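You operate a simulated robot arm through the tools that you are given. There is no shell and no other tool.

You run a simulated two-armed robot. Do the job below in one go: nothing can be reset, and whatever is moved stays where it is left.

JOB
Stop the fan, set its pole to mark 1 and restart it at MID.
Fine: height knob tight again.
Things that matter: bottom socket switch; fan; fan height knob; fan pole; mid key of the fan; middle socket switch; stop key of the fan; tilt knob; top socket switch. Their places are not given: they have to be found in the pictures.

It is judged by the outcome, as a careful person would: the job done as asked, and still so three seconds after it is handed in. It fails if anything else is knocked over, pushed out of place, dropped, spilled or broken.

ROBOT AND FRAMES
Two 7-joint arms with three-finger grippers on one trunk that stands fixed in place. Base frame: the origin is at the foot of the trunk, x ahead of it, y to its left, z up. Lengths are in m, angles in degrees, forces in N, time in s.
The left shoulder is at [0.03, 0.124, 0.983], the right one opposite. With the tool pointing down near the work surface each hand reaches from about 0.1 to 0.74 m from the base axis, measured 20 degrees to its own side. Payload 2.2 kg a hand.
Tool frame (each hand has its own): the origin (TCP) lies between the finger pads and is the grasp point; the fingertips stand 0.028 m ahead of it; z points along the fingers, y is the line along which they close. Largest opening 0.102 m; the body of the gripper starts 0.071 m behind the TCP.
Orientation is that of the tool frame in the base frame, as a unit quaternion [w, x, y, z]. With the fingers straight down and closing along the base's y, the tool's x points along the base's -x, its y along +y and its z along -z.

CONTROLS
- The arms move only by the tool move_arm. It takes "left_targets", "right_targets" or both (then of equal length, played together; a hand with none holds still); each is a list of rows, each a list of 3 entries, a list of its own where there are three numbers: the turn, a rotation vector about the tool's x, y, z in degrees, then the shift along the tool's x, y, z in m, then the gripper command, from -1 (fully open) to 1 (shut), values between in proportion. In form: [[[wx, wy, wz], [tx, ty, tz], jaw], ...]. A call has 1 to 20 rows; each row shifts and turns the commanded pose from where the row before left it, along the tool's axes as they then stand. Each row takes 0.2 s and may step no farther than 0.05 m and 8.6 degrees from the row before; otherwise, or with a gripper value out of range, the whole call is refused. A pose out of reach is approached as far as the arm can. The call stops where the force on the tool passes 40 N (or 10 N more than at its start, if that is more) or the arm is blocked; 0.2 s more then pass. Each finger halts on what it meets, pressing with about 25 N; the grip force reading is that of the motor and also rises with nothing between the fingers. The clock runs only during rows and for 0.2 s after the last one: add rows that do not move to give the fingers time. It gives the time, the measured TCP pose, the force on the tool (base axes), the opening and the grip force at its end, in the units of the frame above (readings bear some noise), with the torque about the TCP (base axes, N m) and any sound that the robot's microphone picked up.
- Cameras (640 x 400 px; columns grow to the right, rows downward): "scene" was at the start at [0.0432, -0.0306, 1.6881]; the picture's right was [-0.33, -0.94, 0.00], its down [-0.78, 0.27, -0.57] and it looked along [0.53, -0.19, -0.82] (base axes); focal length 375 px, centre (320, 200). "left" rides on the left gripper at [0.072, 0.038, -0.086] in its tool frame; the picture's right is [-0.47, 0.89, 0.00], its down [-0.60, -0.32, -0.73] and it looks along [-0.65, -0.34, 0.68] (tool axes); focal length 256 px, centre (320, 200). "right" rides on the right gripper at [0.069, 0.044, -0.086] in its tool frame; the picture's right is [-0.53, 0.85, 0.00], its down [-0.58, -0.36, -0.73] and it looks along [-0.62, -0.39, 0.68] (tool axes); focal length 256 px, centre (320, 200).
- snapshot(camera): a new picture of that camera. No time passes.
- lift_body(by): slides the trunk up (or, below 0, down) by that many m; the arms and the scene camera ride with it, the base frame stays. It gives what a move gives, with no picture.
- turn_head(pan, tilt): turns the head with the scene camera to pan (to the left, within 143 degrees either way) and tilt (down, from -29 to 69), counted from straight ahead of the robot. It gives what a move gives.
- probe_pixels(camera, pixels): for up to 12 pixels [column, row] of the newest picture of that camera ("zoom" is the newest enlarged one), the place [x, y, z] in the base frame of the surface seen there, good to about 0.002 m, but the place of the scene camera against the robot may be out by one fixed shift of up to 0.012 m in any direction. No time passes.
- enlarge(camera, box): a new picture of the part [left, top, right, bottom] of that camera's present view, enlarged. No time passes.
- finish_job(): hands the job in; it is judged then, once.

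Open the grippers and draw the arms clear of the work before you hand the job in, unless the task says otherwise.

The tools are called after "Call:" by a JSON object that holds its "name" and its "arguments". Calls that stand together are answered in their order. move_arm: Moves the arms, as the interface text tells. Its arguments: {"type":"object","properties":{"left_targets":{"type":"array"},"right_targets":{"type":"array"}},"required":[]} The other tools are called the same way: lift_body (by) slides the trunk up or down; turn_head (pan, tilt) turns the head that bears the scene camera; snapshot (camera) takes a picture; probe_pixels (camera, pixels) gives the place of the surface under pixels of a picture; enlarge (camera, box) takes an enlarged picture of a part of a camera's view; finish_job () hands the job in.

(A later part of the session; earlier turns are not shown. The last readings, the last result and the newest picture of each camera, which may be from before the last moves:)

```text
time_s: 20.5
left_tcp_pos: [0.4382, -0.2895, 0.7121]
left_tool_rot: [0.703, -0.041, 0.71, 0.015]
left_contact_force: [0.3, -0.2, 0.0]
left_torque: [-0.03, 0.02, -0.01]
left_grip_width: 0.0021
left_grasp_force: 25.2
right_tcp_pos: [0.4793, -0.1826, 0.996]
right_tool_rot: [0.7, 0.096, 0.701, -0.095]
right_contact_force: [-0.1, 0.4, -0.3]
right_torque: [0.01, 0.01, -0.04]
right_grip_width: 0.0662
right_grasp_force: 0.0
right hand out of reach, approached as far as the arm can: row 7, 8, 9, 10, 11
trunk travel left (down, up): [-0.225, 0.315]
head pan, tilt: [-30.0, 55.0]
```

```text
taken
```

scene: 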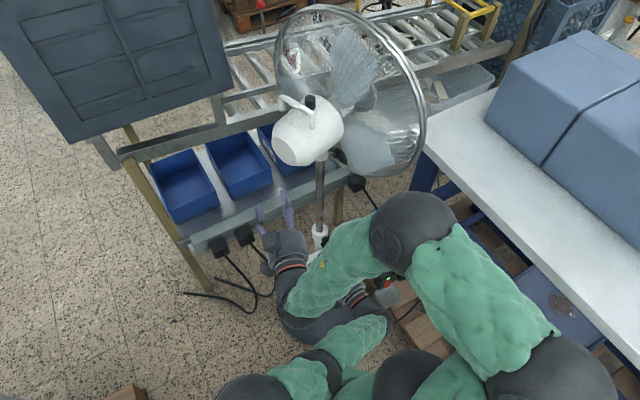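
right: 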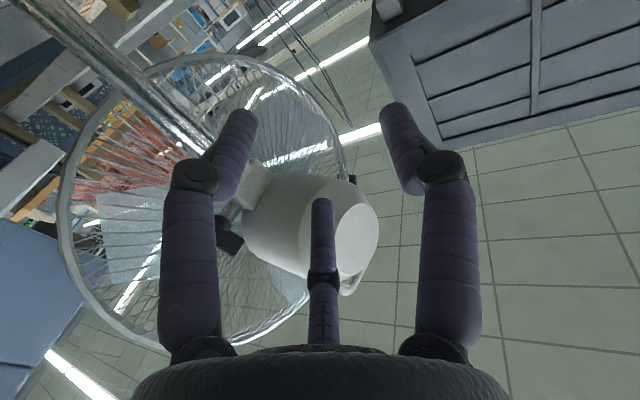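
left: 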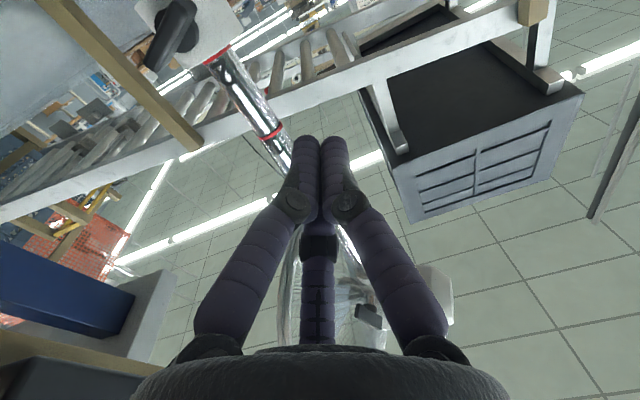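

The right hand could not reach the folded pose and drifted to (0.479, −0.183, 0.996), with its orientation as wanted. I check how close the right elbow and forearm are to the sockets before going on.

Call:
{"name": "probe_pixels", "arguments": {"camera": "scene", "pixels": [[410, 215], [380, 240], [400, 270], [440, 235], [340, 250], [290, 245], [275, 240], [320, 275], [470, 290], [300, 305], [384, 285], [350, 330]]}}

Call:
{"name": "enlarge", "arguments": {"camera": "scene", "box": [240, 180, 440, 320]}}

```text
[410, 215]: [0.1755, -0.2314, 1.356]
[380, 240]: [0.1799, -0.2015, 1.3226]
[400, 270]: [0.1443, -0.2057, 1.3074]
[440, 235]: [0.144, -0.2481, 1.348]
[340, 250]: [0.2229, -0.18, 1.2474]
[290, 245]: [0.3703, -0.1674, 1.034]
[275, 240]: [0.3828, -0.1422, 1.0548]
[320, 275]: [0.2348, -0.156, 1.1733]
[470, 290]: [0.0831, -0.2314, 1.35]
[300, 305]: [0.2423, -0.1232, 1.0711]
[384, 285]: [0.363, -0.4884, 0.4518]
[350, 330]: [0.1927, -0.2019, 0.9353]
```

```text
2.86 times, centred on (340, 250) of scene
```

zoom: 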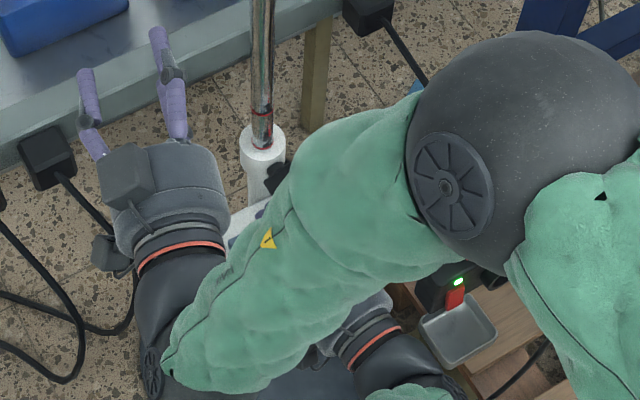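

The elbow is high at z≈1.35, well clear. I probe the odd central part seen between the fingers in the right camera to know if it obstructs the palm.

Call:
{"name": "probe_pixels", "arguments": {"camera": "right", "pixels": [[322, 206], [322, 240], [322, 280], [322, 330], [240, 125], [395, 115], [190, 180], [445, 168], [100, 60], [190, 130]]}}

```text
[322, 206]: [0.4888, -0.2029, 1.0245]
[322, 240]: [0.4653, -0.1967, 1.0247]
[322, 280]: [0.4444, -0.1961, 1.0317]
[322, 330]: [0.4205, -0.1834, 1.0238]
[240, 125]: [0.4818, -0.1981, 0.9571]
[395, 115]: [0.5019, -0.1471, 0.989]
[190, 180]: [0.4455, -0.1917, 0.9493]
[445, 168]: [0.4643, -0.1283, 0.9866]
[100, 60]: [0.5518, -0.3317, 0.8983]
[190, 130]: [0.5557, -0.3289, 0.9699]
```

Three finger-like shapes seem present. I take a closer picture of the right gripper to understand its real finger layout.

Call:
{"name": "enlarge", "arguments": {"camera": "scene", "box": [255, 180, 335, 250]}}

Call:
{"name": "snapshot", "arguments": {"camera": "left"}}

Call:
{"name": "enlarge", "arguments": {"camera": "right", "box": [140, 80, 500, 380]}}

```text
5.71 times, centred on (295, 215) of scene
```

zoom: 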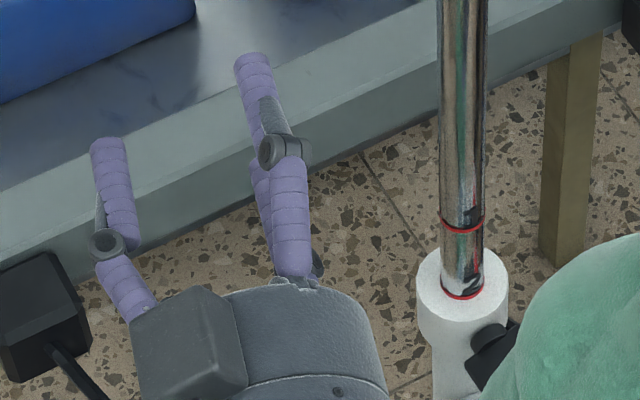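

```text
taken
```

left: 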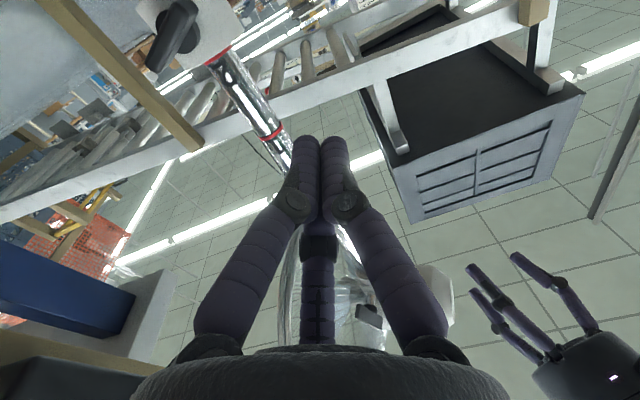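

```text
1.33 times, centred on (320, 230) of right
```

zoom: 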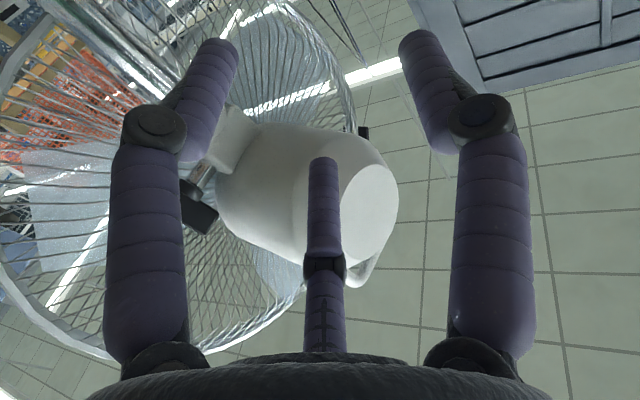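

The left hand camera shows the same layout on the right hand. I probe the left hand's closed fingers to learn how they sit when shut.

Call:
{"name": "probe_pixels", "arguments": {"camera": "left", "pixels": [[305, 145], [336, 145], [300, 190], [343, 190], [318, 232], [318, 290], [230, 290], [410, 290], [270, 80], [262, 128], [178, 12], [155, 60]]}}

Call:
{"name": "enlarge", "arguments": {"camera": "left", "box": [200, 120, 440, 340]}}

Call:
{"name": "enlarge", "arguments": {"camera": "left", "box": [100, 0, 320, 160]}}

```text
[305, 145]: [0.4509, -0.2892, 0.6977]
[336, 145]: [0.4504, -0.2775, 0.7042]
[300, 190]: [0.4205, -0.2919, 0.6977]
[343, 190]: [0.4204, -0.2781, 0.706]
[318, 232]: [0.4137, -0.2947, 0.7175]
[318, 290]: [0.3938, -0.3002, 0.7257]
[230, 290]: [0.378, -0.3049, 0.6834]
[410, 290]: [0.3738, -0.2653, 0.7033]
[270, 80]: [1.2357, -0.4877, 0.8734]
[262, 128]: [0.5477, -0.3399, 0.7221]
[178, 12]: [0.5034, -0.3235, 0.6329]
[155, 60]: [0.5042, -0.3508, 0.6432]
```

```text
1.82 times, centred on (320, 230) of left
```

zoom: 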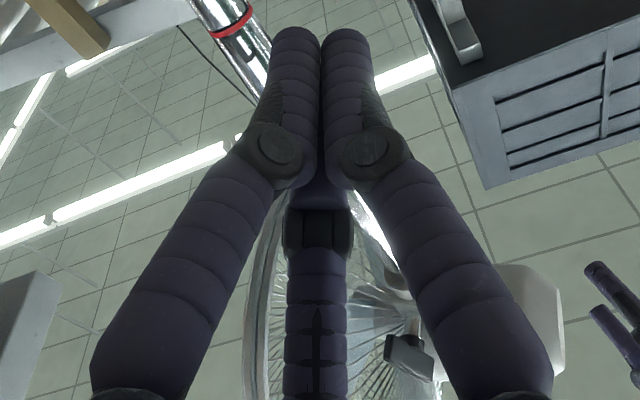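

```text
2.50 times, centred on (210, 80) of left
```

zoom: 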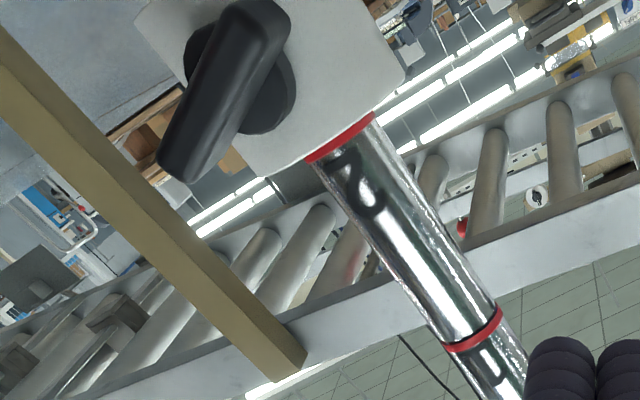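

The hand is a three-jaw type: one finger on tool +y, two on −y above and below, so I must enter the pole fully open and offset slightly toward −y. I ease the right hand's command forward in small steps so that it comes back into reach, and check.

Call:
{"name": "move_arm", "arguments": {"right_targets": [[[0, 0, 0], [0, -0.003, 0.008], -1], [[0, 0, 0], [0, -0.003, 0.008], -1], [[0, 0, 0], [0, -0.003, 0.008], -1], [[0, 0, 0], [0, -0.003, 0.008], -1], [[0, 0, 0], [0, 0, 0], -1]]}}

Call:
{"name": "snapshot", "arguments": {"camera": "scene"}}

Call:
{"name": "snapshot", "arguments": {"camera": "right"}}

```text
time_s: 21.7
left_tcp_pos: [0.4379, -0.2906, 0.7141]
left_tool_rot: [0.704, -0.042, 0.709, 0.015]
left_contact_force: [-1.1, 0.5, 0.0]
left_torque: [-0.01, -0.01, 0.0]
left_grip_width: 0.002
left_grasp_force: 24.5
right_tcp_pos: [0.5009, -0.1816, 0.9963]
right_tool_rot: [0.7, 0.094, 0.701, -0.094]
right_contact_force: [-0.2, -0.1, -0.7]
right_torque: [0.03, 0.04, 0.03]
right_grip_width: 0.1018
right_grasp_force: 0.0
right hand out of reach, approached as far as the arm can: row 1, 2, 3, 4
trunk travel left (down, up): [-0.225, 0.315]
head pan, tilt: [-30.0, 55.0]
```

```text
taken
```

scene: 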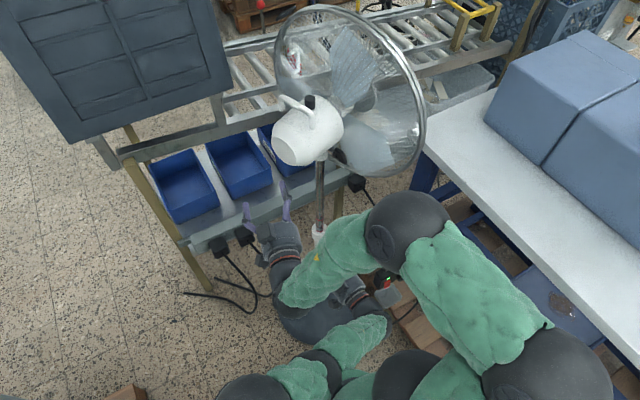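

```text
taken
```

right: 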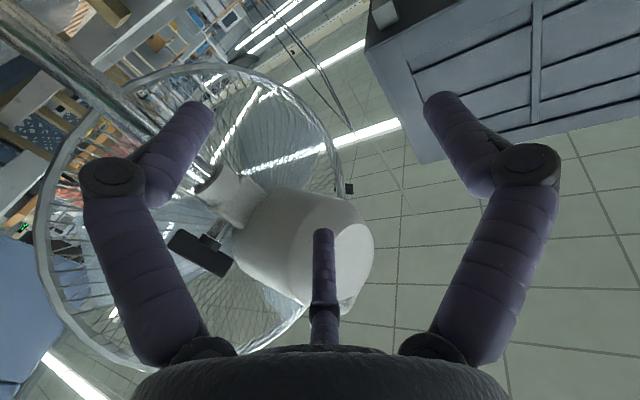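

The level pose with this yaw is beyond the right arm's reach, while poses tilted under about 50° were reachable. I tilt back down by about 32° and see whether the hand comes to the commanded spot.

Call:
{"name": "move_arm", "arguments": {"right_targets": [[[0, 8, 0], [0, 0, -0.008], -1], [[0, 8, 0], [0.001, 0, -0.008], -1], [[0, 8, 0], [0.002, 0, -0.0075], -1], [[0, 8, 0], [0.003, 0, -0.007], -1], [[0, 0, 0], [0, 0, 0], -1]]}}

Call:
{"name": "snapshot", "arguments": {"camera": "scene"}}

```text
time_s: 22.9
left_tcp_pos: [0.4367, -0.2909, 0.713]
left_tool_rot: [0.704, -0.041, 0.709, 0.015]
left_contact_force: [0.1, 0.5, -0.4]
left_torque: [0.01, 0.01, 0.02]
left_grip_width: 0.0022
left_grasp_force: 24.6
right_tcp_pos: [0.4704, -0.1737, 0.9967]
right_tool_rot: [0.48, 0.113, 0.868, -0.061]
right_contact_force: [0.0, -1.0, -0.4]
right_torque: [0.0, -0.02, -0.01]
right_grip_width: 0.1019
right_grasp_force: 0.1
trunk travel left (down, up): [-0.225, 0.315]
head pan, tilt: [-30.0, 55.0]
```

```text
taken
```

scene: 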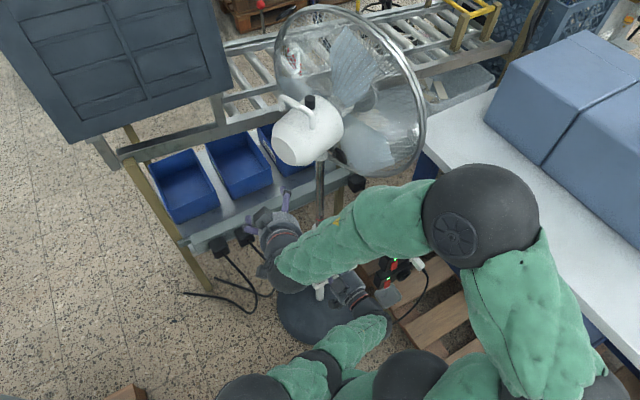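

The hand is now where commanded (the command had been reset to the measured pose) at 58° tilt, which is fine for gripping the pole. I move it to a pre-grasp in front of the pole at about (0.468, −0.325, 0.88).

Call:
{"name": "move_arm", "arguments": {"right_targets": [[[0, 0, 0], [0.0159, -0.0293, 0.0187], -1], [[0, 0, 0], [0.0159, -0.0293, 0.0187], -1], [[0, 0, 0], [0.0159, -0.0293, 0.0187], -1], [[0, 0, 0], [0.0159, -0.0293, 0.0187], -1], [[0, 0, 0], [0.0159, -0.0293, 0.0187], -1], [[0, 0, 0], [0, 0, 0], -1]]}}

Call:
{"name": "snapshot", "arguments": {"camera": "scene"}}

Call:
{"name": "snapshot", "arguments": {"camera": "right"}}

Call:
{"name": "snapshot", "arguments": {"camera": "left"}}

```text
time_s: 24.3
left_tcp_pos: [0.4371, -0.2895, 0.7125]
left_tool_rot: [0.704, -0.04, 0.709, 0.015]
left_contact_force: [0.6, -0.4, 0.0]
left_torque: [0.0, 0.01, 0.01]
left_grip_width: 0.0022
left_grasp_force: 24.6
right_tcp_pos: [0.4901, -0.2795, 0.9116]
right_tool_rot: [0.475, 0.12, 0.869, -0.071]
right_contact_force: [0.0, 0.0, 0.8]
right_torque: [0.01, -0.03, 0.02]
right_grip_width: 0.1022
right_grasp_force: 0.0
right hand out of reach, approached as far as the arm can: row 4, 5
trunk travel left (down, up): [-0.225, 0.315]
head pan, tilt: [-30.0, 55.0]
```

```text
taken
```

scene: 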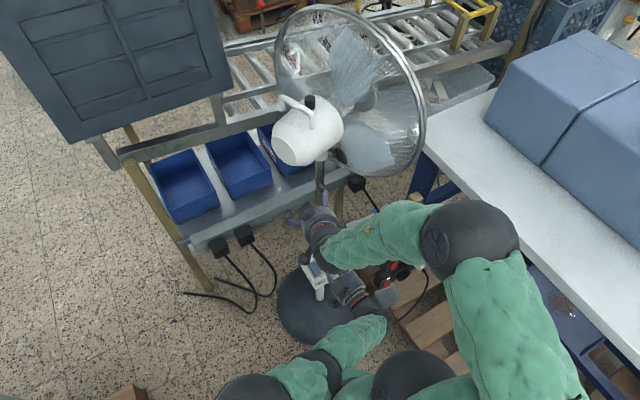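

```text
taken
```

right: 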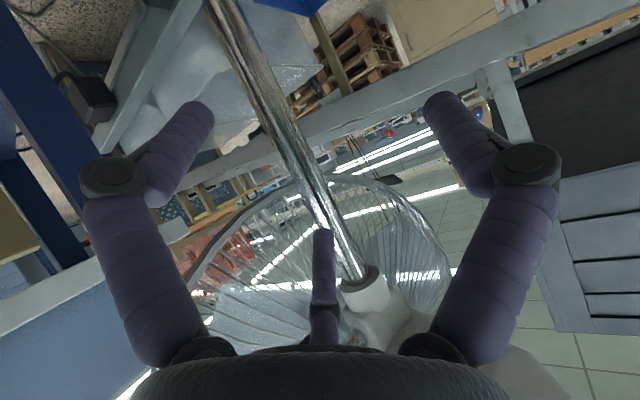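

```text
taken
```

left: 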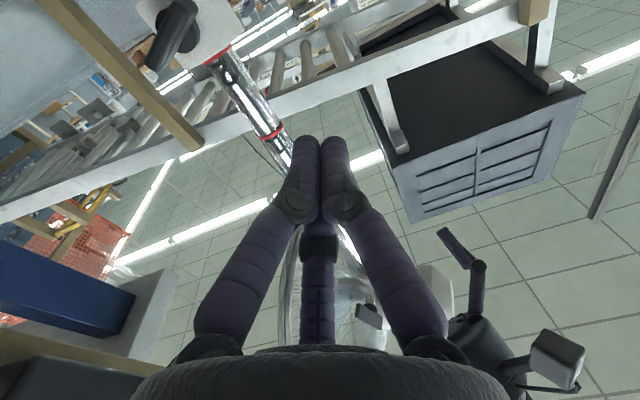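

The right hand stopped at (0.490, −0.280, 0.912), limited again. I turn its yaw leftward by about 25°, which suits the right arm better, and look at the result.

Call:
{"name": "move_arm", "arguments": {"right_targets": [[[-7.07, 0, -4.42], [0, 0, 0], -1], [[-7.07, 0, -4.42], [0, 0, 0], -1], [[-7.07, 0, -4.42], [0, 0, 0], -1], [[0, 0, 0], [0, 0, 0], -1]]}}

Call:
{"name": "snapshot", "arguments": {"camera": "scene"}}

```text
time_s: 25.3
left_tcp_pos: [0.4375, -0.289, 0.7121]
left_tool_rot: [0.703, -0.041, 0.709, 0.014]
left_contact_force: [-1.1, -0.2, -1.1]
left_torque: [0.01, -0.01, 0.0]
left_grip_width: 0.0023
left_grasp_force: 24.8
right_tcp_pos: [0.5237, -0.1539, 1.0025]
right_tool_rot: [0.473, -0.07, 0.878, 0.028]
right_contact_force: [0.3, 0.4, 0.8]
right_torque: [-0.04, -0.02, 0.0]
right_grip_width: 0.1022
right_grasp_force: 0.0
right hand out of reach, approached as far as the arm can: row 1, 2, 3
trunk travel left (down, up): [-0.225, 0.315]
head pan, tilt: [-30.0, 55.0]
```

```text
taken
```

scene: 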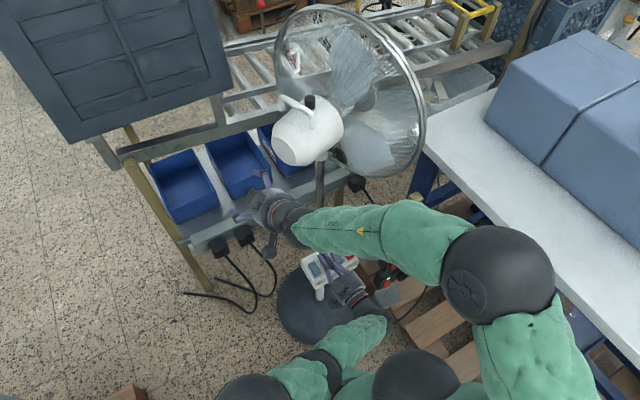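

The turn made things worse, so I revert the yaw and reduce the tilt to about 50°, a posture the arm reached before.

Call:
{"name": "move_arm", "arguments": {"right_targets": [[[7.07, 0, 4.42], [0, 0, -0.01], -1], [[7.07, 0, 4.42], [0, 0, -0.01], -1], [[7.07, 0, 4.42], [0, 0, -0.01], -1], [[0, 8, 0], [0, 0, -0.02], -1], [[0, 0, 0], [0, 0, -0.02], -1]]}}

```text
time_s: 26.5
left_tcp_pos: [0.437, -0.2883, 0.7125]
left_tool_rot: [0.704, -0.041, 0.709, 0.016]
left_contact_force: [-0.1, 0.7, -0.4]
left_torque: [0.01, 0.01, -0.01]
left_grip_width: 0.0022
left_grasp_force: 25.2
right_tcp_pos: [0.4669, -0.147, 1.0421]
right_tool_rot: [0.419, 0.117, 0.899, -0.055]
right_contact_force: [0.7, -0.5, -0.8]
right_torque: [-0.04, 0.03, 0.01]
right_grip_width: 0.1019
right_grasp_force: 0.0
trunk travel left (down, up): [-0.225, 0.315]
head pan, tilt: [-30.0, 55.0]
```

The arm is at (0.467, −0.147, 1.042) with 50° tilt, in reach. I move toward (0.46, −0.33, 0.86) in front of the pole.

Call:
{"name": "move_arm", "arguments": {"right_targets": [[[0, 0, 0], [0.0189, -0.0298, 0.0247], -1], [[0, 0, 0], [0.0189, -0.0298, 0.0247], -1], [[0, 0, 0], [0.0189, -0.0298, 0.0247], -1], [[0, 0, 0], [0.0189, -0.0298, 0.0247], -1], [[0, 0, 0], [0.0189, -0.0298, 0.0247], -1], [[0, 0, 0], [0.0189, -0.0298, 0.0247], -1], [[0, 0, 0], [0, 0, 0], -1]]}}

Call:
{"name": "snapshot", "arguments": {"camera": "scene"}}

Call:
{"name": "snapshot", "arguments": {"camera": "right"}}

```text
time_s: 28.1
left_tcp_pos: [0.4364, -0.2905, 0.713]
left_tool_rot: [0.704, -0.042, 0.709, 0.014]
left_contact_force: [-0.1, -0.8, 0.4]
left_torque: [0.01, -0.02, 0.0]
left_grip_width: 0.0022
left_grasp_force: 24.2
right_tcp_pos: [0.4767, -0.304, 0.8786]
right_tool_rot: [0.412, 0.123, 0.901, -0.063]
right_contact_force: [-0.1, 0.6, -0.6]
right_torque: [-0.02, -0.03, -0.01]
right_grip_width: 0.1019
right_grasp_force: 0.1
right hand out of reach, approached as far as the arm can: row 5, 6
trunk travel left (down, up): [-0.225, 0.315]
head pan, tilt: [-30.0, 55.0]
```

```text
taken
```

scene: 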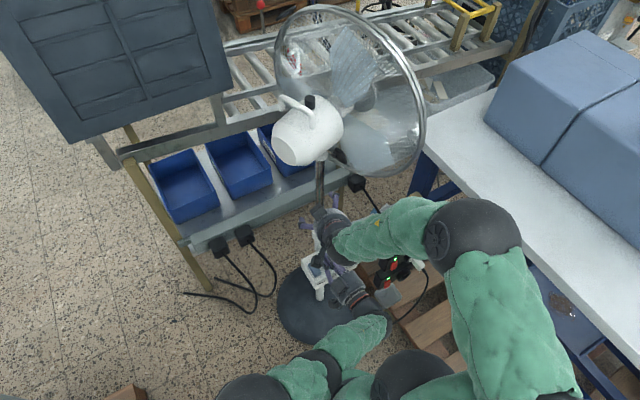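

```text
taken
```

right: 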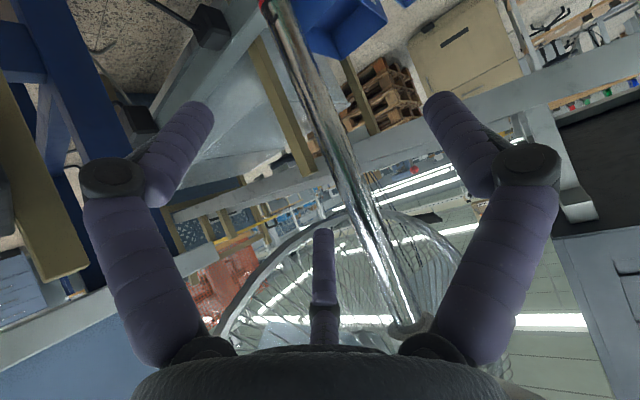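

The hand is in front of the pole (pole about 87 mm ahead and 11 mm to the right). I advance along the horizontal approach direction while shifting right so the pole passes between the fingers.

Call:
{"name": "move_arm", "arguments": {"right_targets": [[[0, 0, 0], [-0.0072, -0.006, 0.0083], -1], [[0, 0, 0], [-0.0072, -0.006, 0.0083], -1], [[0, 0, 0], [-0.0072, -0.006, 0.0083], -1], [[0, 0, 0], [0, 0, 0], -1]]}}

Call:
{"name": "snapshot", "arguments": {"camera": "right"}}

Call:
{"name": "enlarge", "arguments": {"camera": "scene", "box": [280, 150, 400, 250]}}

```text
time_s: 29.1
left_tcp_pos: [0.4376, -0.2904, 0.7127]
left_tool_rot: [0.704, -0.042, 0.709, 0.017]
left_contact_force: [-0.2, 0.0, 0.2]
left_torque: [0.02, 0.02, 0.0]
left_grip_width: 0.002
left_grasp_force: 25.1
right_tcp_pos: [0.5105, -0.3205, 0.8862]
right_tool_rot: [0.416, 0.12, 0.9, -0.058]
right_contact_force: [-0.4, 0.4, -0.3]
right_torque: [0.0, -0.01, 0.02]
right_grip_width: 0.1019
right_grasp_force: 0.0
right hand out of reach, approached as far as the arm can: row 1
trunk travel left (down, up): [-0.225, 0.315]
head pan, tilt: [-30.0, 55.0]
```

```text
taken
```

right: 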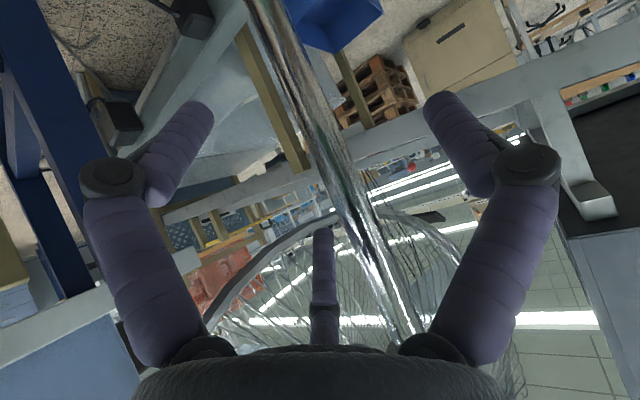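

```text
4.00 times, centred on (340, 200) of scene
```

zoom: 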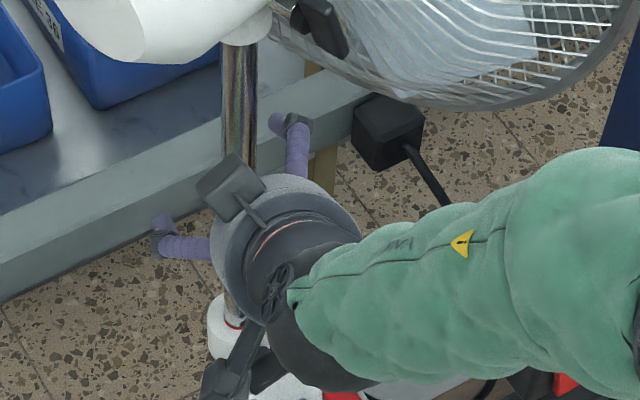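

Reachable now, and the pole runs between the fingers in the right picture. I advance the last 4 cm with a small right shift.

Call:
{"name": "move_arm", "arguments": {"right_targets": [[[0, 0, 0], [-0.0066, -0.004, 0.0076], -1], [[0, 0, 0], [-0.0066, -0.004, 0.0076], -1], [[0, 0, 0], [-0.0066, -0.003, 0.0076], -1], [[0, 0, 0], [-0.0066, -0.002, 0.0076], -1], [[0, 0, 0], [0, 0, 0], -1]]}}

Call:
{"name": "snapshot", "arguments": {"camera": "right"}}

Call:
{"name": "enlarge", "arguments": {"camera": "scene", "box": [280, 150, 400, 250]}}

Call:
{"name": "snapshot", "arguments": {"camera": "left"}}

```text
time_s: 30.3
left_tcp_pos: [0.4374, -0.2897, 0.7125]
left_tool_rot: [0.704, -0.043, 0.709, 0.016]
left_contact_force: [0.6, 0.2, -0.8]
left_torque: [0.0, 0.0, -0.02]
left_grip_width: 0.0022
left_grasp_force: 25.3
right_tcp_pos: [0.5454, -0.3452, 0.8853]
right_tool_rot: [0.418, 0.12, 0.899, -0.057]
right_contact_force: [0.0, 0.4, 0.1]
right_torque: [-0.02, -0.02, -0.02]
right_grip_width: 0.1021
right_grasp_force: 0.1
trunk travel left (down, up): [-0.225, 0.315]
head pan, tilt: [-30.0, 55.0]
```

```text
taken
```

right: 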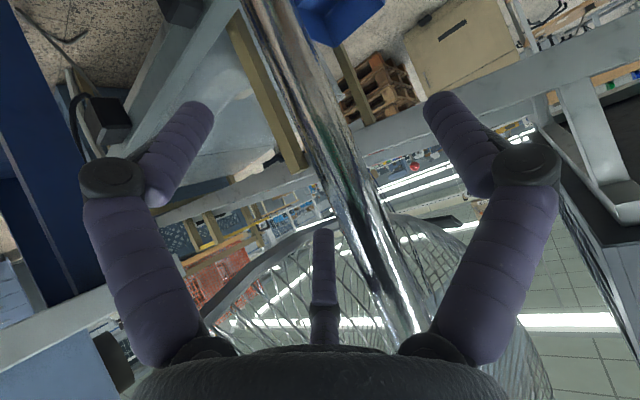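

```text
4.00 times, centred on (340, 200) of scene
```

zoom: 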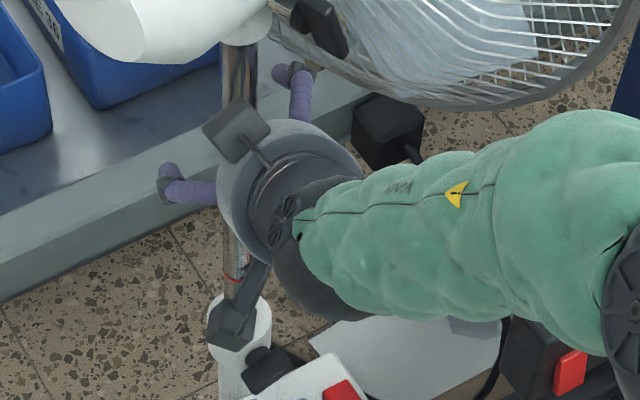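

```text
taken
```

left: 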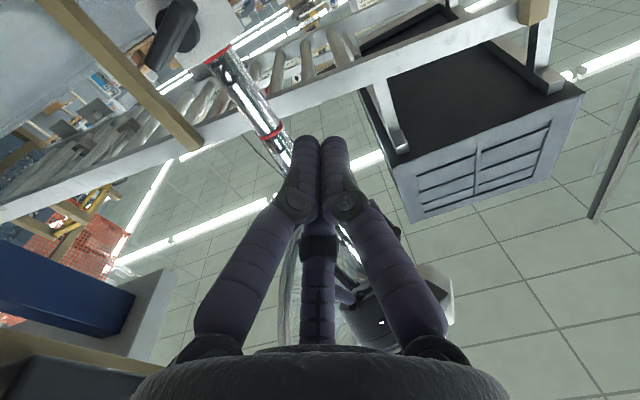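

I probe the pole in the right picture to confirm where it lies between the fingers.

Call:
{"name": "probe_pixels", "arguments": {"camera": "right", "pixels": [[345, 185], [325, 185], [362, 185], [340, 230], [322, 240], [395, 300]]}}

```text
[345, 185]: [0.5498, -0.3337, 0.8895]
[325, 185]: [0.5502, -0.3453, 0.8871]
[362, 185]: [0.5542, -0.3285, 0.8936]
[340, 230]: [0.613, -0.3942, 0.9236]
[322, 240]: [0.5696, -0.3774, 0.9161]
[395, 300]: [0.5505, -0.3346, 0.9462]
```

The pole is centred about 12 mm ahead and 10 mm left of the TCP. I centre the hand on it and then close gently to see how the fingers settle.

Call:
{"name": "move_arm", "arguments": {"right_targets": [[[0, 0, 0], [-0.002, 0.0045, 0.0023], -1], [[0, 0, 0], [-0.002, 0.0045, 0.0023], -1], [[0, 0, 0], [0, 0, 0], -0.5], [[0, 0, 0], [0, 0, 0], 0.0], [[0, 0, 0], [0, 0, 0], 0.3], [[0, 0, 0], [0, 0, 0], 0.3]]}}

Call:
{"name": "snapshot", "arguments": {"camera": "right"}}

```text
time_s: 31.7
left_tcp_pos: [0.4348, -0.2917, 0.7118]
left_tool_rot: [0.705, -0.041, 0.708, 0.016]
left_contact_force: [-0.4, -0.1, -0.2]
left_torque: [0.02, 0.01, 0.03]
left_grip_width: 0.0021
left_grasp_force: 24.9
right_tcp_pos: [0.5512, -0.3415, 0.8847]
right_tool_rot: [0.42, 0.121, 0.898, -0.055]
right_contact_force: [-20.3, -30.2, 1.1]
right_torque: [-0.31, 0.3, -0.3]
right_grip_width: 0.0452
right_grasp_force: 7.5
trunk travel left (down, up): [-0.225, 0.315]
head pan, tilt: [-30.0, 55.0]
```

```text
taken
```

right: 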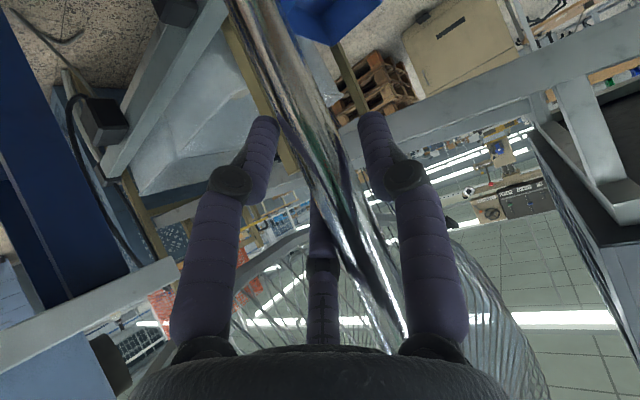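

The two −y fingers met the pole first (force about 34 N along −y). I shift the hand about 6 mm along −y to relieve that, then close onto the pole.

Call:
{"name": "move_arm", "arguments": {"right_targets": [[[0, 0, 0], [0, -0.003, 0], 0.25], [[0, 0, 0], [0, -0.003, 0], 0.25], [[0, 0, 0], [0, 0, 0], 0.25]]}}

```text
time_s: 32.5
left_tcp_pos: [0.4372, -0.2908, 0.7124]
left_tool_rot: [0.704, -0.043, 0.709, 0.016]
left_contact_force: [0.1, 0.5, 0.0]
left_torque: [-0.02, 0.02, 0.0]
left_grip_width: 0.0023
left_grasp_force: 25.0
right_tcp_pos: [0.5515, -0.3418, 0.8854]
right_tool_rot: [0.419, 0.117, 0.899, -0.054]
right_contact_force: [-5.6, -8.0, 1.9]
right_torque: [-0.1, 0.12, -0.1]
right_grip_width: 0.044
right_grasp_force: 3.9
trunk travel left (down, up): [-0.225, 0.315]
head pan, tilt: [-30.0, 55.0]
```

The side force fell to about 10 N. I shift 2 mm more and close fully on the pole.

Call:
{"name": "move_arm", "arguments": {"right_targets": [[[0, 0, 0], [0, -0.002, 0], 0.4], [[0, 0, 0], [0, 0, 0], 0.6], [[0, 0, 0], [0, 0, 0], 0.8], [[0, 0, 0], [0, 0, 0], 1], [[0, 0, 0], [0, 0, 0], 1]]}}

Call:
{"name": "snapshot", "arguments": {"camera": "right"}}

Call:
{"name": "snapshot", "arguments": {"camera": "scene"}}

```text
time_s: 33.7
left_tcp_pos: [0.4365, -0.29, 0.7128]
left_tool_rot: [0.704, -0.043, 0.709, 0.016]
left_contact_force: [0.7, 0.4, -0.8]
left_torque: [0.0, -0.03, 0.01]
left_grip_width: 0.002
left_grasp_force: 25.1
right_tcp_pos: [0.5502, -0.343, 0.8836]
right_tool_rot: [0.417, 0.117, 0.9, -0.053]
right_contact_force: [-10.8, 4.1, -8.5]
right_torque: [-0.59, 0.91, 0.04]
right_grip_width: 0.0346
right_grasp_force: 45.1
trunk travel left (down, up): [-0.225, 0.315]
head pan, tilt: [-30.0, 55.0]
```

```text
taken
```

right: 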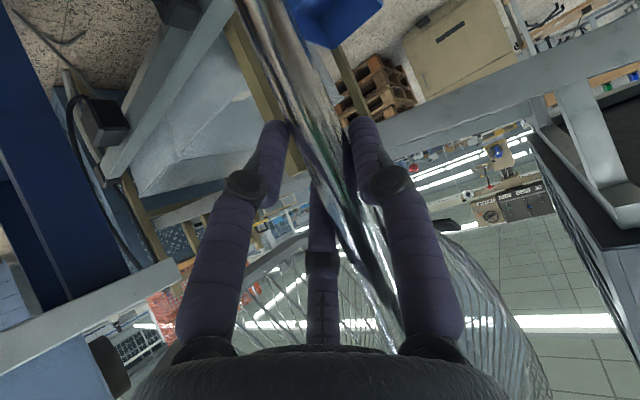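

```text
taken
```

scene: 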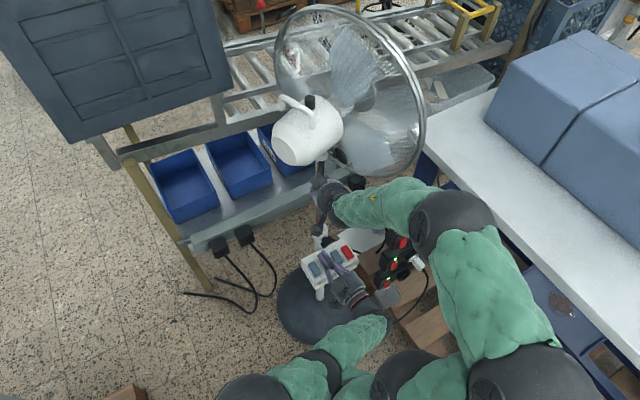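

The pole is firmly gripped by the right hand. Now I correct the left hand's yaw by 5° and roll it 70° so its closing axis matches the wing's thin direction.

Call:
{"name": "move_arm", "arguments": {"left_targets": [[[5, 0, 0], [0, 0, 0], 0.5], [[0, 0, 7.8], [0, 0, 0], 0.2], [[0, 0, 7.8], [0, 0, 0], -0.2], [[0, 0, 7.8], [0, 0, 0], -0.2], [[0, 0, 7.8], [0, 0, 0], -0.2], [[0, 0, 7.8], [0, 0, 0], -0.2], [[0, 0, 7.8], [0, 0, 0], -0.2], [[0, 0, 7.8], [0, 0, 0], -0.2], [[0, 0, 7.8], [0, 0, 0], -0.2], [[0, 0, 7.8], [0, 0, 0], -0.2], [[0, 0, 0], [0, 0, 0], -0.2]]}}

Call:
{"name": "snapshot", "arguments": {"camera": "left"}}

Call:
{"name": "snapshot", "arguments": {"camera": "scene"}}

```text
time_s: 36.1
left_tcp_pos: [0.4357, -0.2898, 0.7126]
left_tool_rot: [0.586, 0.4, 0.586, 0.392]
left_contact_force: [0.3, 0.0, 0.0]
left_torque: [0.0, 0.02, 0.01]
left_grip_width: 0.0612
left_grasp_force: 0.1
right_tcp_pos: [0.5499, -0.3437, 0.8838]
right_tool_rot: [0.417, 0.118, 0.899, -0.055]
right_contact_force: [-13.5, 8.8, -14.8]
right_torque: [-0.64, 0.75, 0.06]
right_grip_width: 0.035
right_grasp_force: 45.0
trunk travel left (down, up): [-0.225, 0.315]
head pan, tilt: [-30.0, 55.0]
```

```text
taken
```

left: 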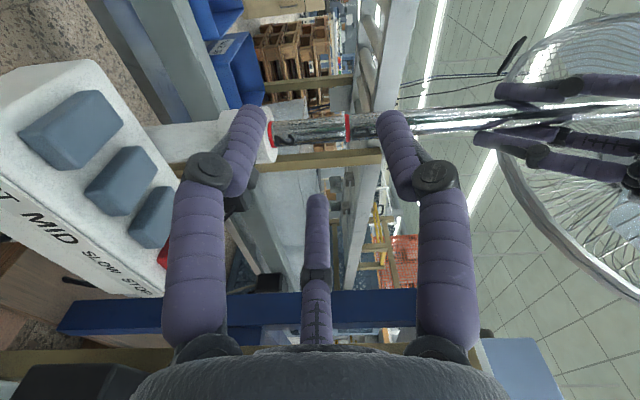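

```text
taken
```

scene: 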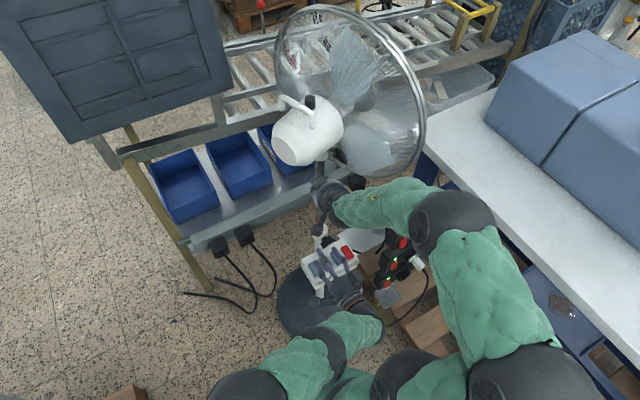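

The roll is as planned. I move the left hand in front of the knob at about (0.455, −0.337, 0.640).

Call:
{"name": "move_arm", "arguments": {"left_targets": [[[0, 0, 0], [-0.0055, -0.0283, 0.006], -0.2], [[0, 0, 0], [-0.0055, -0.0283, 0.006], -0.2], [[0, 0, 0], [-0.0055, -0.0283, 0.006], -0.2], [[0, 0, 0], [0, 0, 0], -0.2]]}}

Call:
{"name": "snapshot", "arguments": {"camera": "left"}}

Call:
{"name": "enlarge", "arguments": {"camera": "scene", "box": [280, 210, 400, 310]}}

```text
time_s: 37.1
left_tcp_pos: [0.4431, -0.3054, 0.6842]
left_tool_rot: [0.586, 0.4, 0.586, 0.392]
left_contact_force: [0.2, -0.2, 0.1]
left_torque: [0.0, 0.02, 0.0]
left_grip_width: 0.0609
left_grasp_force: 0.0
left hand out of reach, approached as far as the arm can: row 2, 3
right_tcp_pos: [0.5501, -0.3439, 0.8834]
right_tool_rot: [0.417, 0.119, 0.9, -0.055]
right_contact_force: [-13.4, 9.1, -14.4]
right_torque: [-0.65, 0.74, 0.05]
right_grip_width: 0.0349
right_grasp_force: 45.4
trunk travel left (down, up): [-0.225, 0.315]
head pan, tilt: [-30.0, 55.0]
```

```text
taken
```

left: 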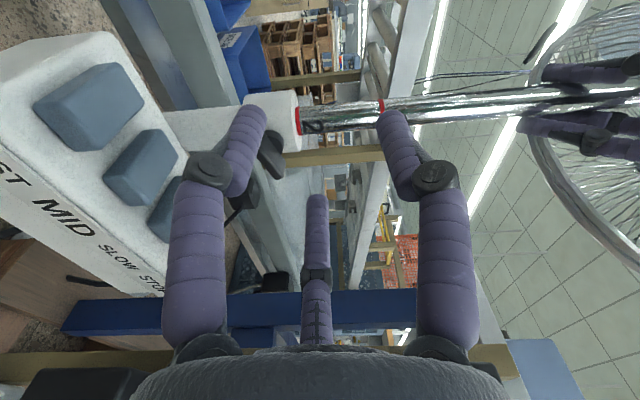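

```text
4.00 times, centred on (340, 260) of scene
```

zoom: 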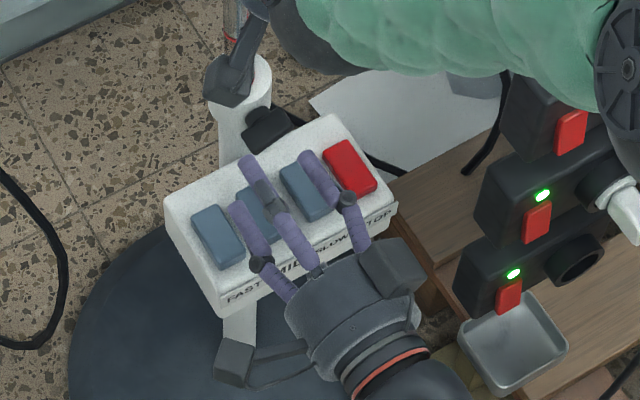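

The left hand can't get low enough in this level pose (it stopped at z 0.684), so I need the trunk lower. First I open the right hand around the still-tight pole and take the left hand up and left, clear of the keys.

Call:
{"name": "move_arm", "arguments": {"right_targets": [[[0, 0, 0], [0, 0, 0], 0], [[0, 0, 0], [0, 0, 0], -1], [[0, 0, 0], [0, 0, 0], -1], [[0, 0, 0], [0, 0, 0], -1], [[0, 0, 0], [0, 0, 0], -1], [[0, 0, 0], [0, 0, 0], -1]], "left_targets": [[[0, 0, 0], [0.003, 0.025, -0.005], 0.5], [[0, 0, 0], [0.025, 0.03, -0.005], 1], [[0, 0, 0], [0.03, 0.03, -0.005], 1], [[0, 0, 0], [0.04, 0.025, -0.005], 1], [[0, 0, 0], [0.04, 0.025, 0], 1], [[0, 0, 0], [0, 0, 0], 1]]}}

Call:
{"name": "snapshot", "arguments": {"camera": "right"}}

Call:
{"name": "snapshot", "arguments": {"camera": "scene"}}

```text
time_s: 38.5
left_tcp_pos: [0.4241, -0.1271, 0.7551]
left_tool_rot: [0.586, 0.4, 0.586, 0.391]
left_contact_force: [0.0, 0.7, -0.6]
left_torque: [0.02, 0.01, -0.01]
left_grip_width: 0.0022
left_grasp_force: 25.2
right_tcp_pos: [0.5514, -0.347, 0.8854]
right_tool_rot: [0.419, 0.119, 0.899, -0.055]
right_contact_force: [-1.2, -0.2, -0.6]
right_torque: [-0.02, -0.02, 0.01]
right_grip_width: 0.1018
right_grasp_force: 0.2
trunk travel left (down, up): [-0.225, 0.315]
head pan, tilt: [-30.0, 55.0]
```

```text
taken
```

right: 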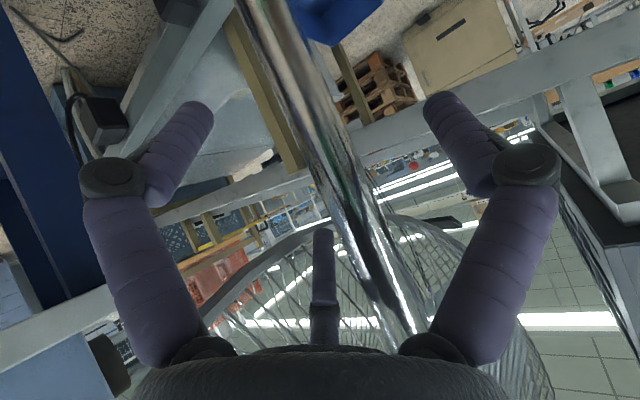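

```text
taken
```

scene: 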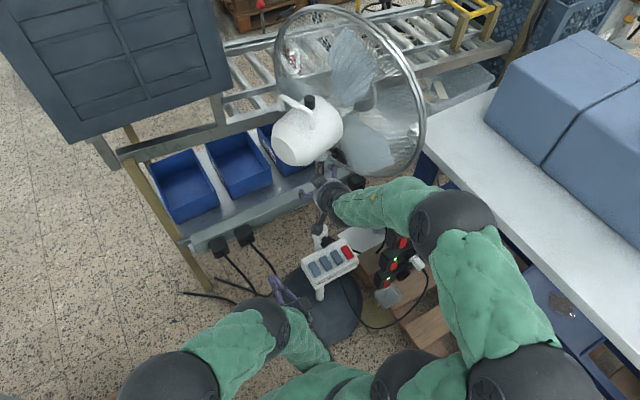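

The right hand is open and force-free around the pole, the left one is at (0.424, −0.127, 0.755). Before lowering the trunk I check the right forearm's place over the sockets.

Call:
{"name": "probe_pixels", "arguments": {"camera": "scene", "pixels": [[370, 205], [400, 200], [430, 215], [460, 215], [440, 250], [470, 290], [500, 380], [400, 225], [350, 215], [330, 195], [290, 290], [265, 320]]}}

```text
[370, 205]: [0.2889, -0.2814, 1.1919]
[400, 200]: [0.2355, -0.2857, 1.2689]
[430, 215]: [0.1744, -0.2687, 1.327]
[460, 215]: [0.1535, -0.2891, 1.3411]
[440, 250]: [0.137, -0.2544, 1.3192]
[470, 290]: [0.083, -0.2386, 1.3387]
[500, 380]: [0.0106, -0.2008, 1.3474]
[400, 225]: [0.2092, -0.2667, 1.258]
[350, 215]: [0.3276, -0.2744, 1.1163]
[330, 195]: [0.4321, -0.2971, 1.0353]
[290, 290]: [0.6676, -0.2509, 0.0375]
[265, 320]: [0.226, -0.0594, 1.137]
```

Everything of the right arm is well above z 1.0 and away from the sockets, so I lower the trunk by 0.13 m.

Call:
{"name": "lift_body", "arguments": {"by": -0.13}}

Call:
{"name": "snapshot", "arguments": {"camera": "scene"}}

Call:
{"name": "snapshot", "arguments": {"camera": "right"}}

```text
time_s: 40.0
left_tcp_pos: [0.4239, -0.1265, 0.627]
left_tool_rot: [0.586, 0.399, 0.586, 0.392]
left_contact_force: [-0.1, 0.4, -0.3]
left_torque: [-0.01, 0.0, -0.03]
left_grip_width: 0.0022
left_grasp_force: 25.3
right_tcp_pos: [0.5523, -0.3453, 0.7577]
right_tool_rot: [0.419, 0.118, 0.899, -0.055]
right_contact_force: [-0.3, -1.1, -0.1]
right_torque: [-0.03, 0.01, 0.02]
right_grip_width: 0.102
right_grasp_force: 0.1
trunk travel left (down, up): [-0.095, 0.445]
head pan, tilt: [-30.0, 55.0]
```

```text
taken
```

scene: 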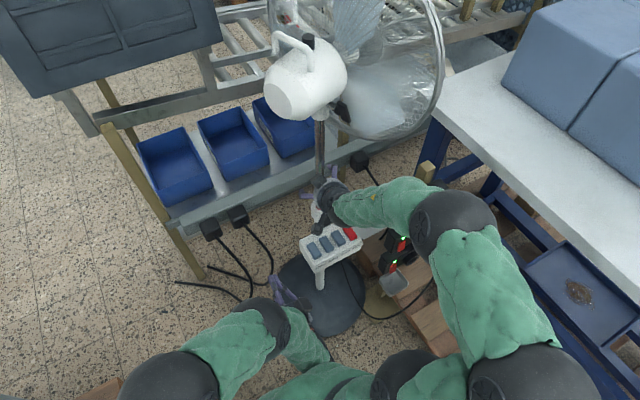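

```text
taken
```

right: 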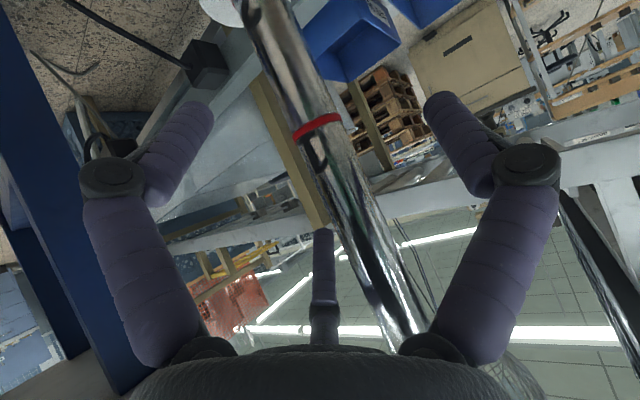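

The trunk is down; the right hand is at z 0.758 with mark 1 visible. I slide the open right hand back up along the pole by 0.13 m.

Call:
{"name": "move_arm", "arguments": {"right_targets": [[[0, 0, 0], [-0.0153, 0, -0.0129], -1], [[0, 0, 0], [-0.0153, 0, -0.0129], -1], [[0, 0, 0], [-0.0153, 0, -0.0129], -1], [[0, 0, 0], [-0.0153, 0, -0.0129], -1], [[0, 0, 0], [-0.0153, 0, -0.0129], -1], [[0, 0, 0], [-0.0153, 0, -0.0129], -1], [[0, 0, 0], [0, 0, 0], -1]]}}

Call:
{"name": "snapshot", "arguments": {"camera": "right"}}

Call:
{"name": "snapshot", "arguments": {"camera": "scene"}}

```text
time_s: 41.6
left_tcp_pos: [0.4245, -0.1259, 0.626]
left_tool_rot: [0.585, 0.399, 0.586, 0.393]
left_contact_force: [0.0, -0.7, -0.1]
left_torque: [0.0, -0.03, -0.01]
left_grip_width: 0.0021
left_grasp_force: 24.9
right_tcp_pos: [0.5509, -0.3447, 0.875]
right_tool_rot: [0.418, 0.118, 0.899, -0.055]
right_contact_force: [0.8, 0.0, -0.5]
right_torque: [-0.04, 0.01, 0.0]
right_grip_width: 0.102
right_grasp_force: 0.1
trunk travel left (down, up): [-0.095, 0.445]
head pan, tilt: [-30.0, 55.0]
```

```text
taken
```

right: 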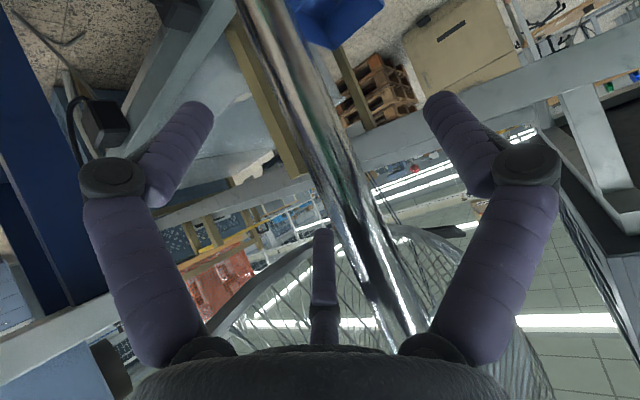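

```text
taken
```

scene: 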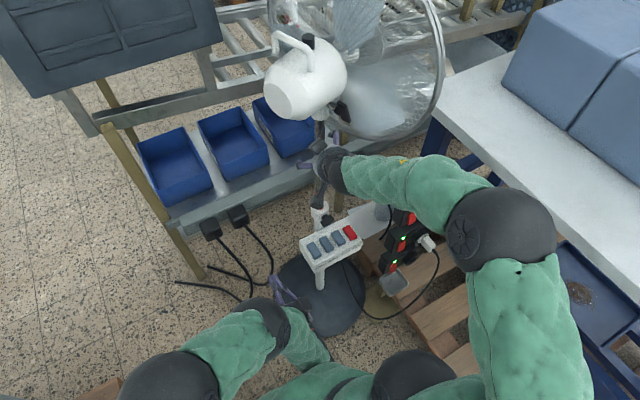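

The right hand is back at z 0.875 around the pole. I now test the left hand's reach to the knob front at (0.447, −0.337, 0.65).

Call:
{"name": "move_arm", "arguments": {"left_targets": [[[0, 0, 0], [-0.041, -0.0113, 0.0045], 1], [[0, 0, 0], [-0.041, -0.0113, 0.0045], 1], [[0, 0, 0], [-0.041, -0.0113, 0.0045], 1], [[0, 0, 0], [-0.041, -0.0113, 0.0045], 0.5], [[0, 0, 0], [-0.041, -0.0113, 0.0045], -0.2], [[0, 0, 0], [0, 0, 0], -0.2], [[0, 0, 0], [0, 0, 0], -0.2]]}}

Call:
{"name": "snapshot", "arguments": {"camera": "left"}}

Call:
{"name": "enlarge", "arguments": {"camera": "scene", "box": [270, 190, 400, 300]}}

```text
time_s: 43.2
left_tcp_pos: [0.4465, -0.3375, 0.6537]
left_tool_rot: [0.586, 0.4, 0.586, 0.391]
left_contact_force: [0.0, 0.4, -0.5]
left_torque: [0.02, 0.02, 0.03]
left_grip_width: 0.0611
left_grasp_force: 0.1
right_tcp_pos: [0.5516, -0.3455, 0.8755]
right_tool_rot: [0.419, 0.118, 0.899, -0.054]
right_contact_force: [0.8, 0.4, 0.0]
right_torque: [0.0, 0.02, -0.02]
right_grip_width: 0.1021
right_grasp_force: 0.1
trunk travel left (down, up): [-0.095, 0.445]
head pan, tilt: [-30.0, 55.0]
```

```text
taken
```

left: 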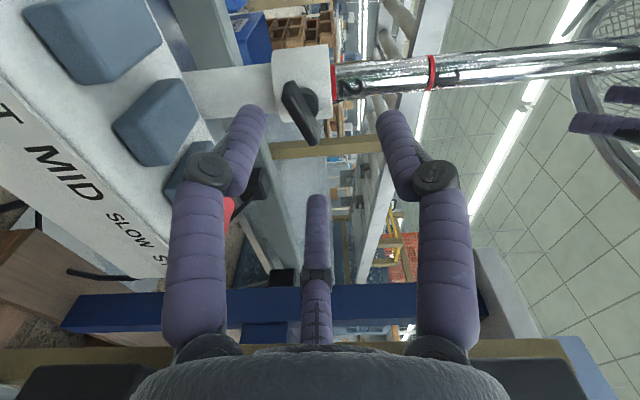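

```text
3.64 times, centred on (335, 245) of scene
```

zoom: 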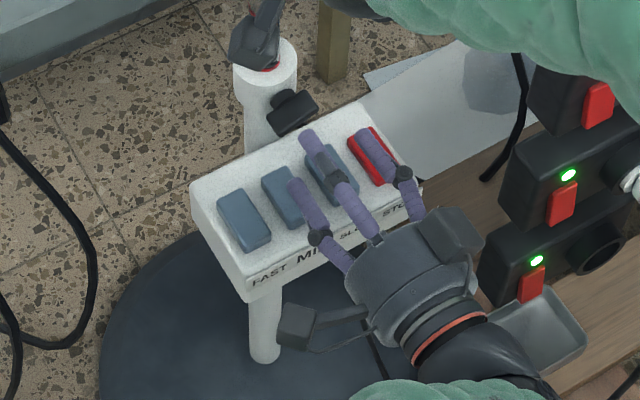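

The left hand reaches the knob front well. I probe the wing again from this view for exact centring.

Call:
{"name": "enlarge", "arguments": {"camera": "left", "box": [250, 40, 350, 170]}}

Call:
{"name": "probe_pixels", "arguments": {"camera": "left", "pixels": [[289, 88], [296, 105], [304, 122], [312, 138], [285, 100], [300, 135], [312, 100], [293, 84], [315, 125], [300, 112], [305, 95], [278, 75]]}}

```text
3.08 times, centred on (300, 105) of left
```

zoom: 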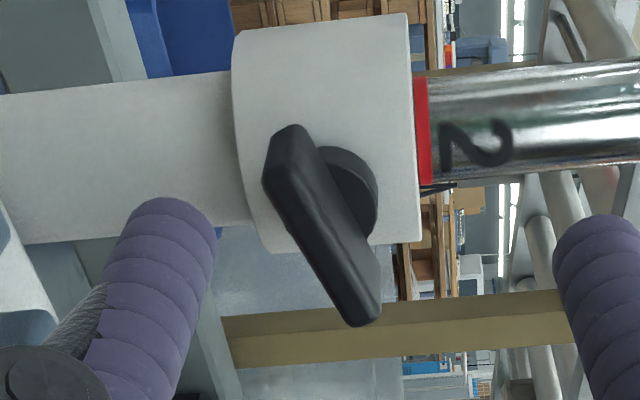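

```text
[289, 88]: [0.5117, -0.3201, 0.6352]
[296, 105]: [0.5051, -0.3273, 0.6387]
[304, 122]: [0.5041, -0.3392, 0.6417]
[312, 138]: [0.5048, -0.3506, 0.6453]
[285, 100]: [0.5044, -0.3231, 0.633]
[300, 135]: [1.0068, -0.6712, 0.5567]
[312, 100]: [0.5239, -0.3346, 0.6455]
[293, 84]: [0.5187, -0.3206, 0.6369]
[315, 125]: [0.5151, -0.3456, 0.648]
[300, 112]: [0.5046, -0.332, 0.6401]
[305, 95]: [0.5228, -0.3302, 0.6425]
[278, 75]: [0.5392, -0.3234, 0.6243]
```

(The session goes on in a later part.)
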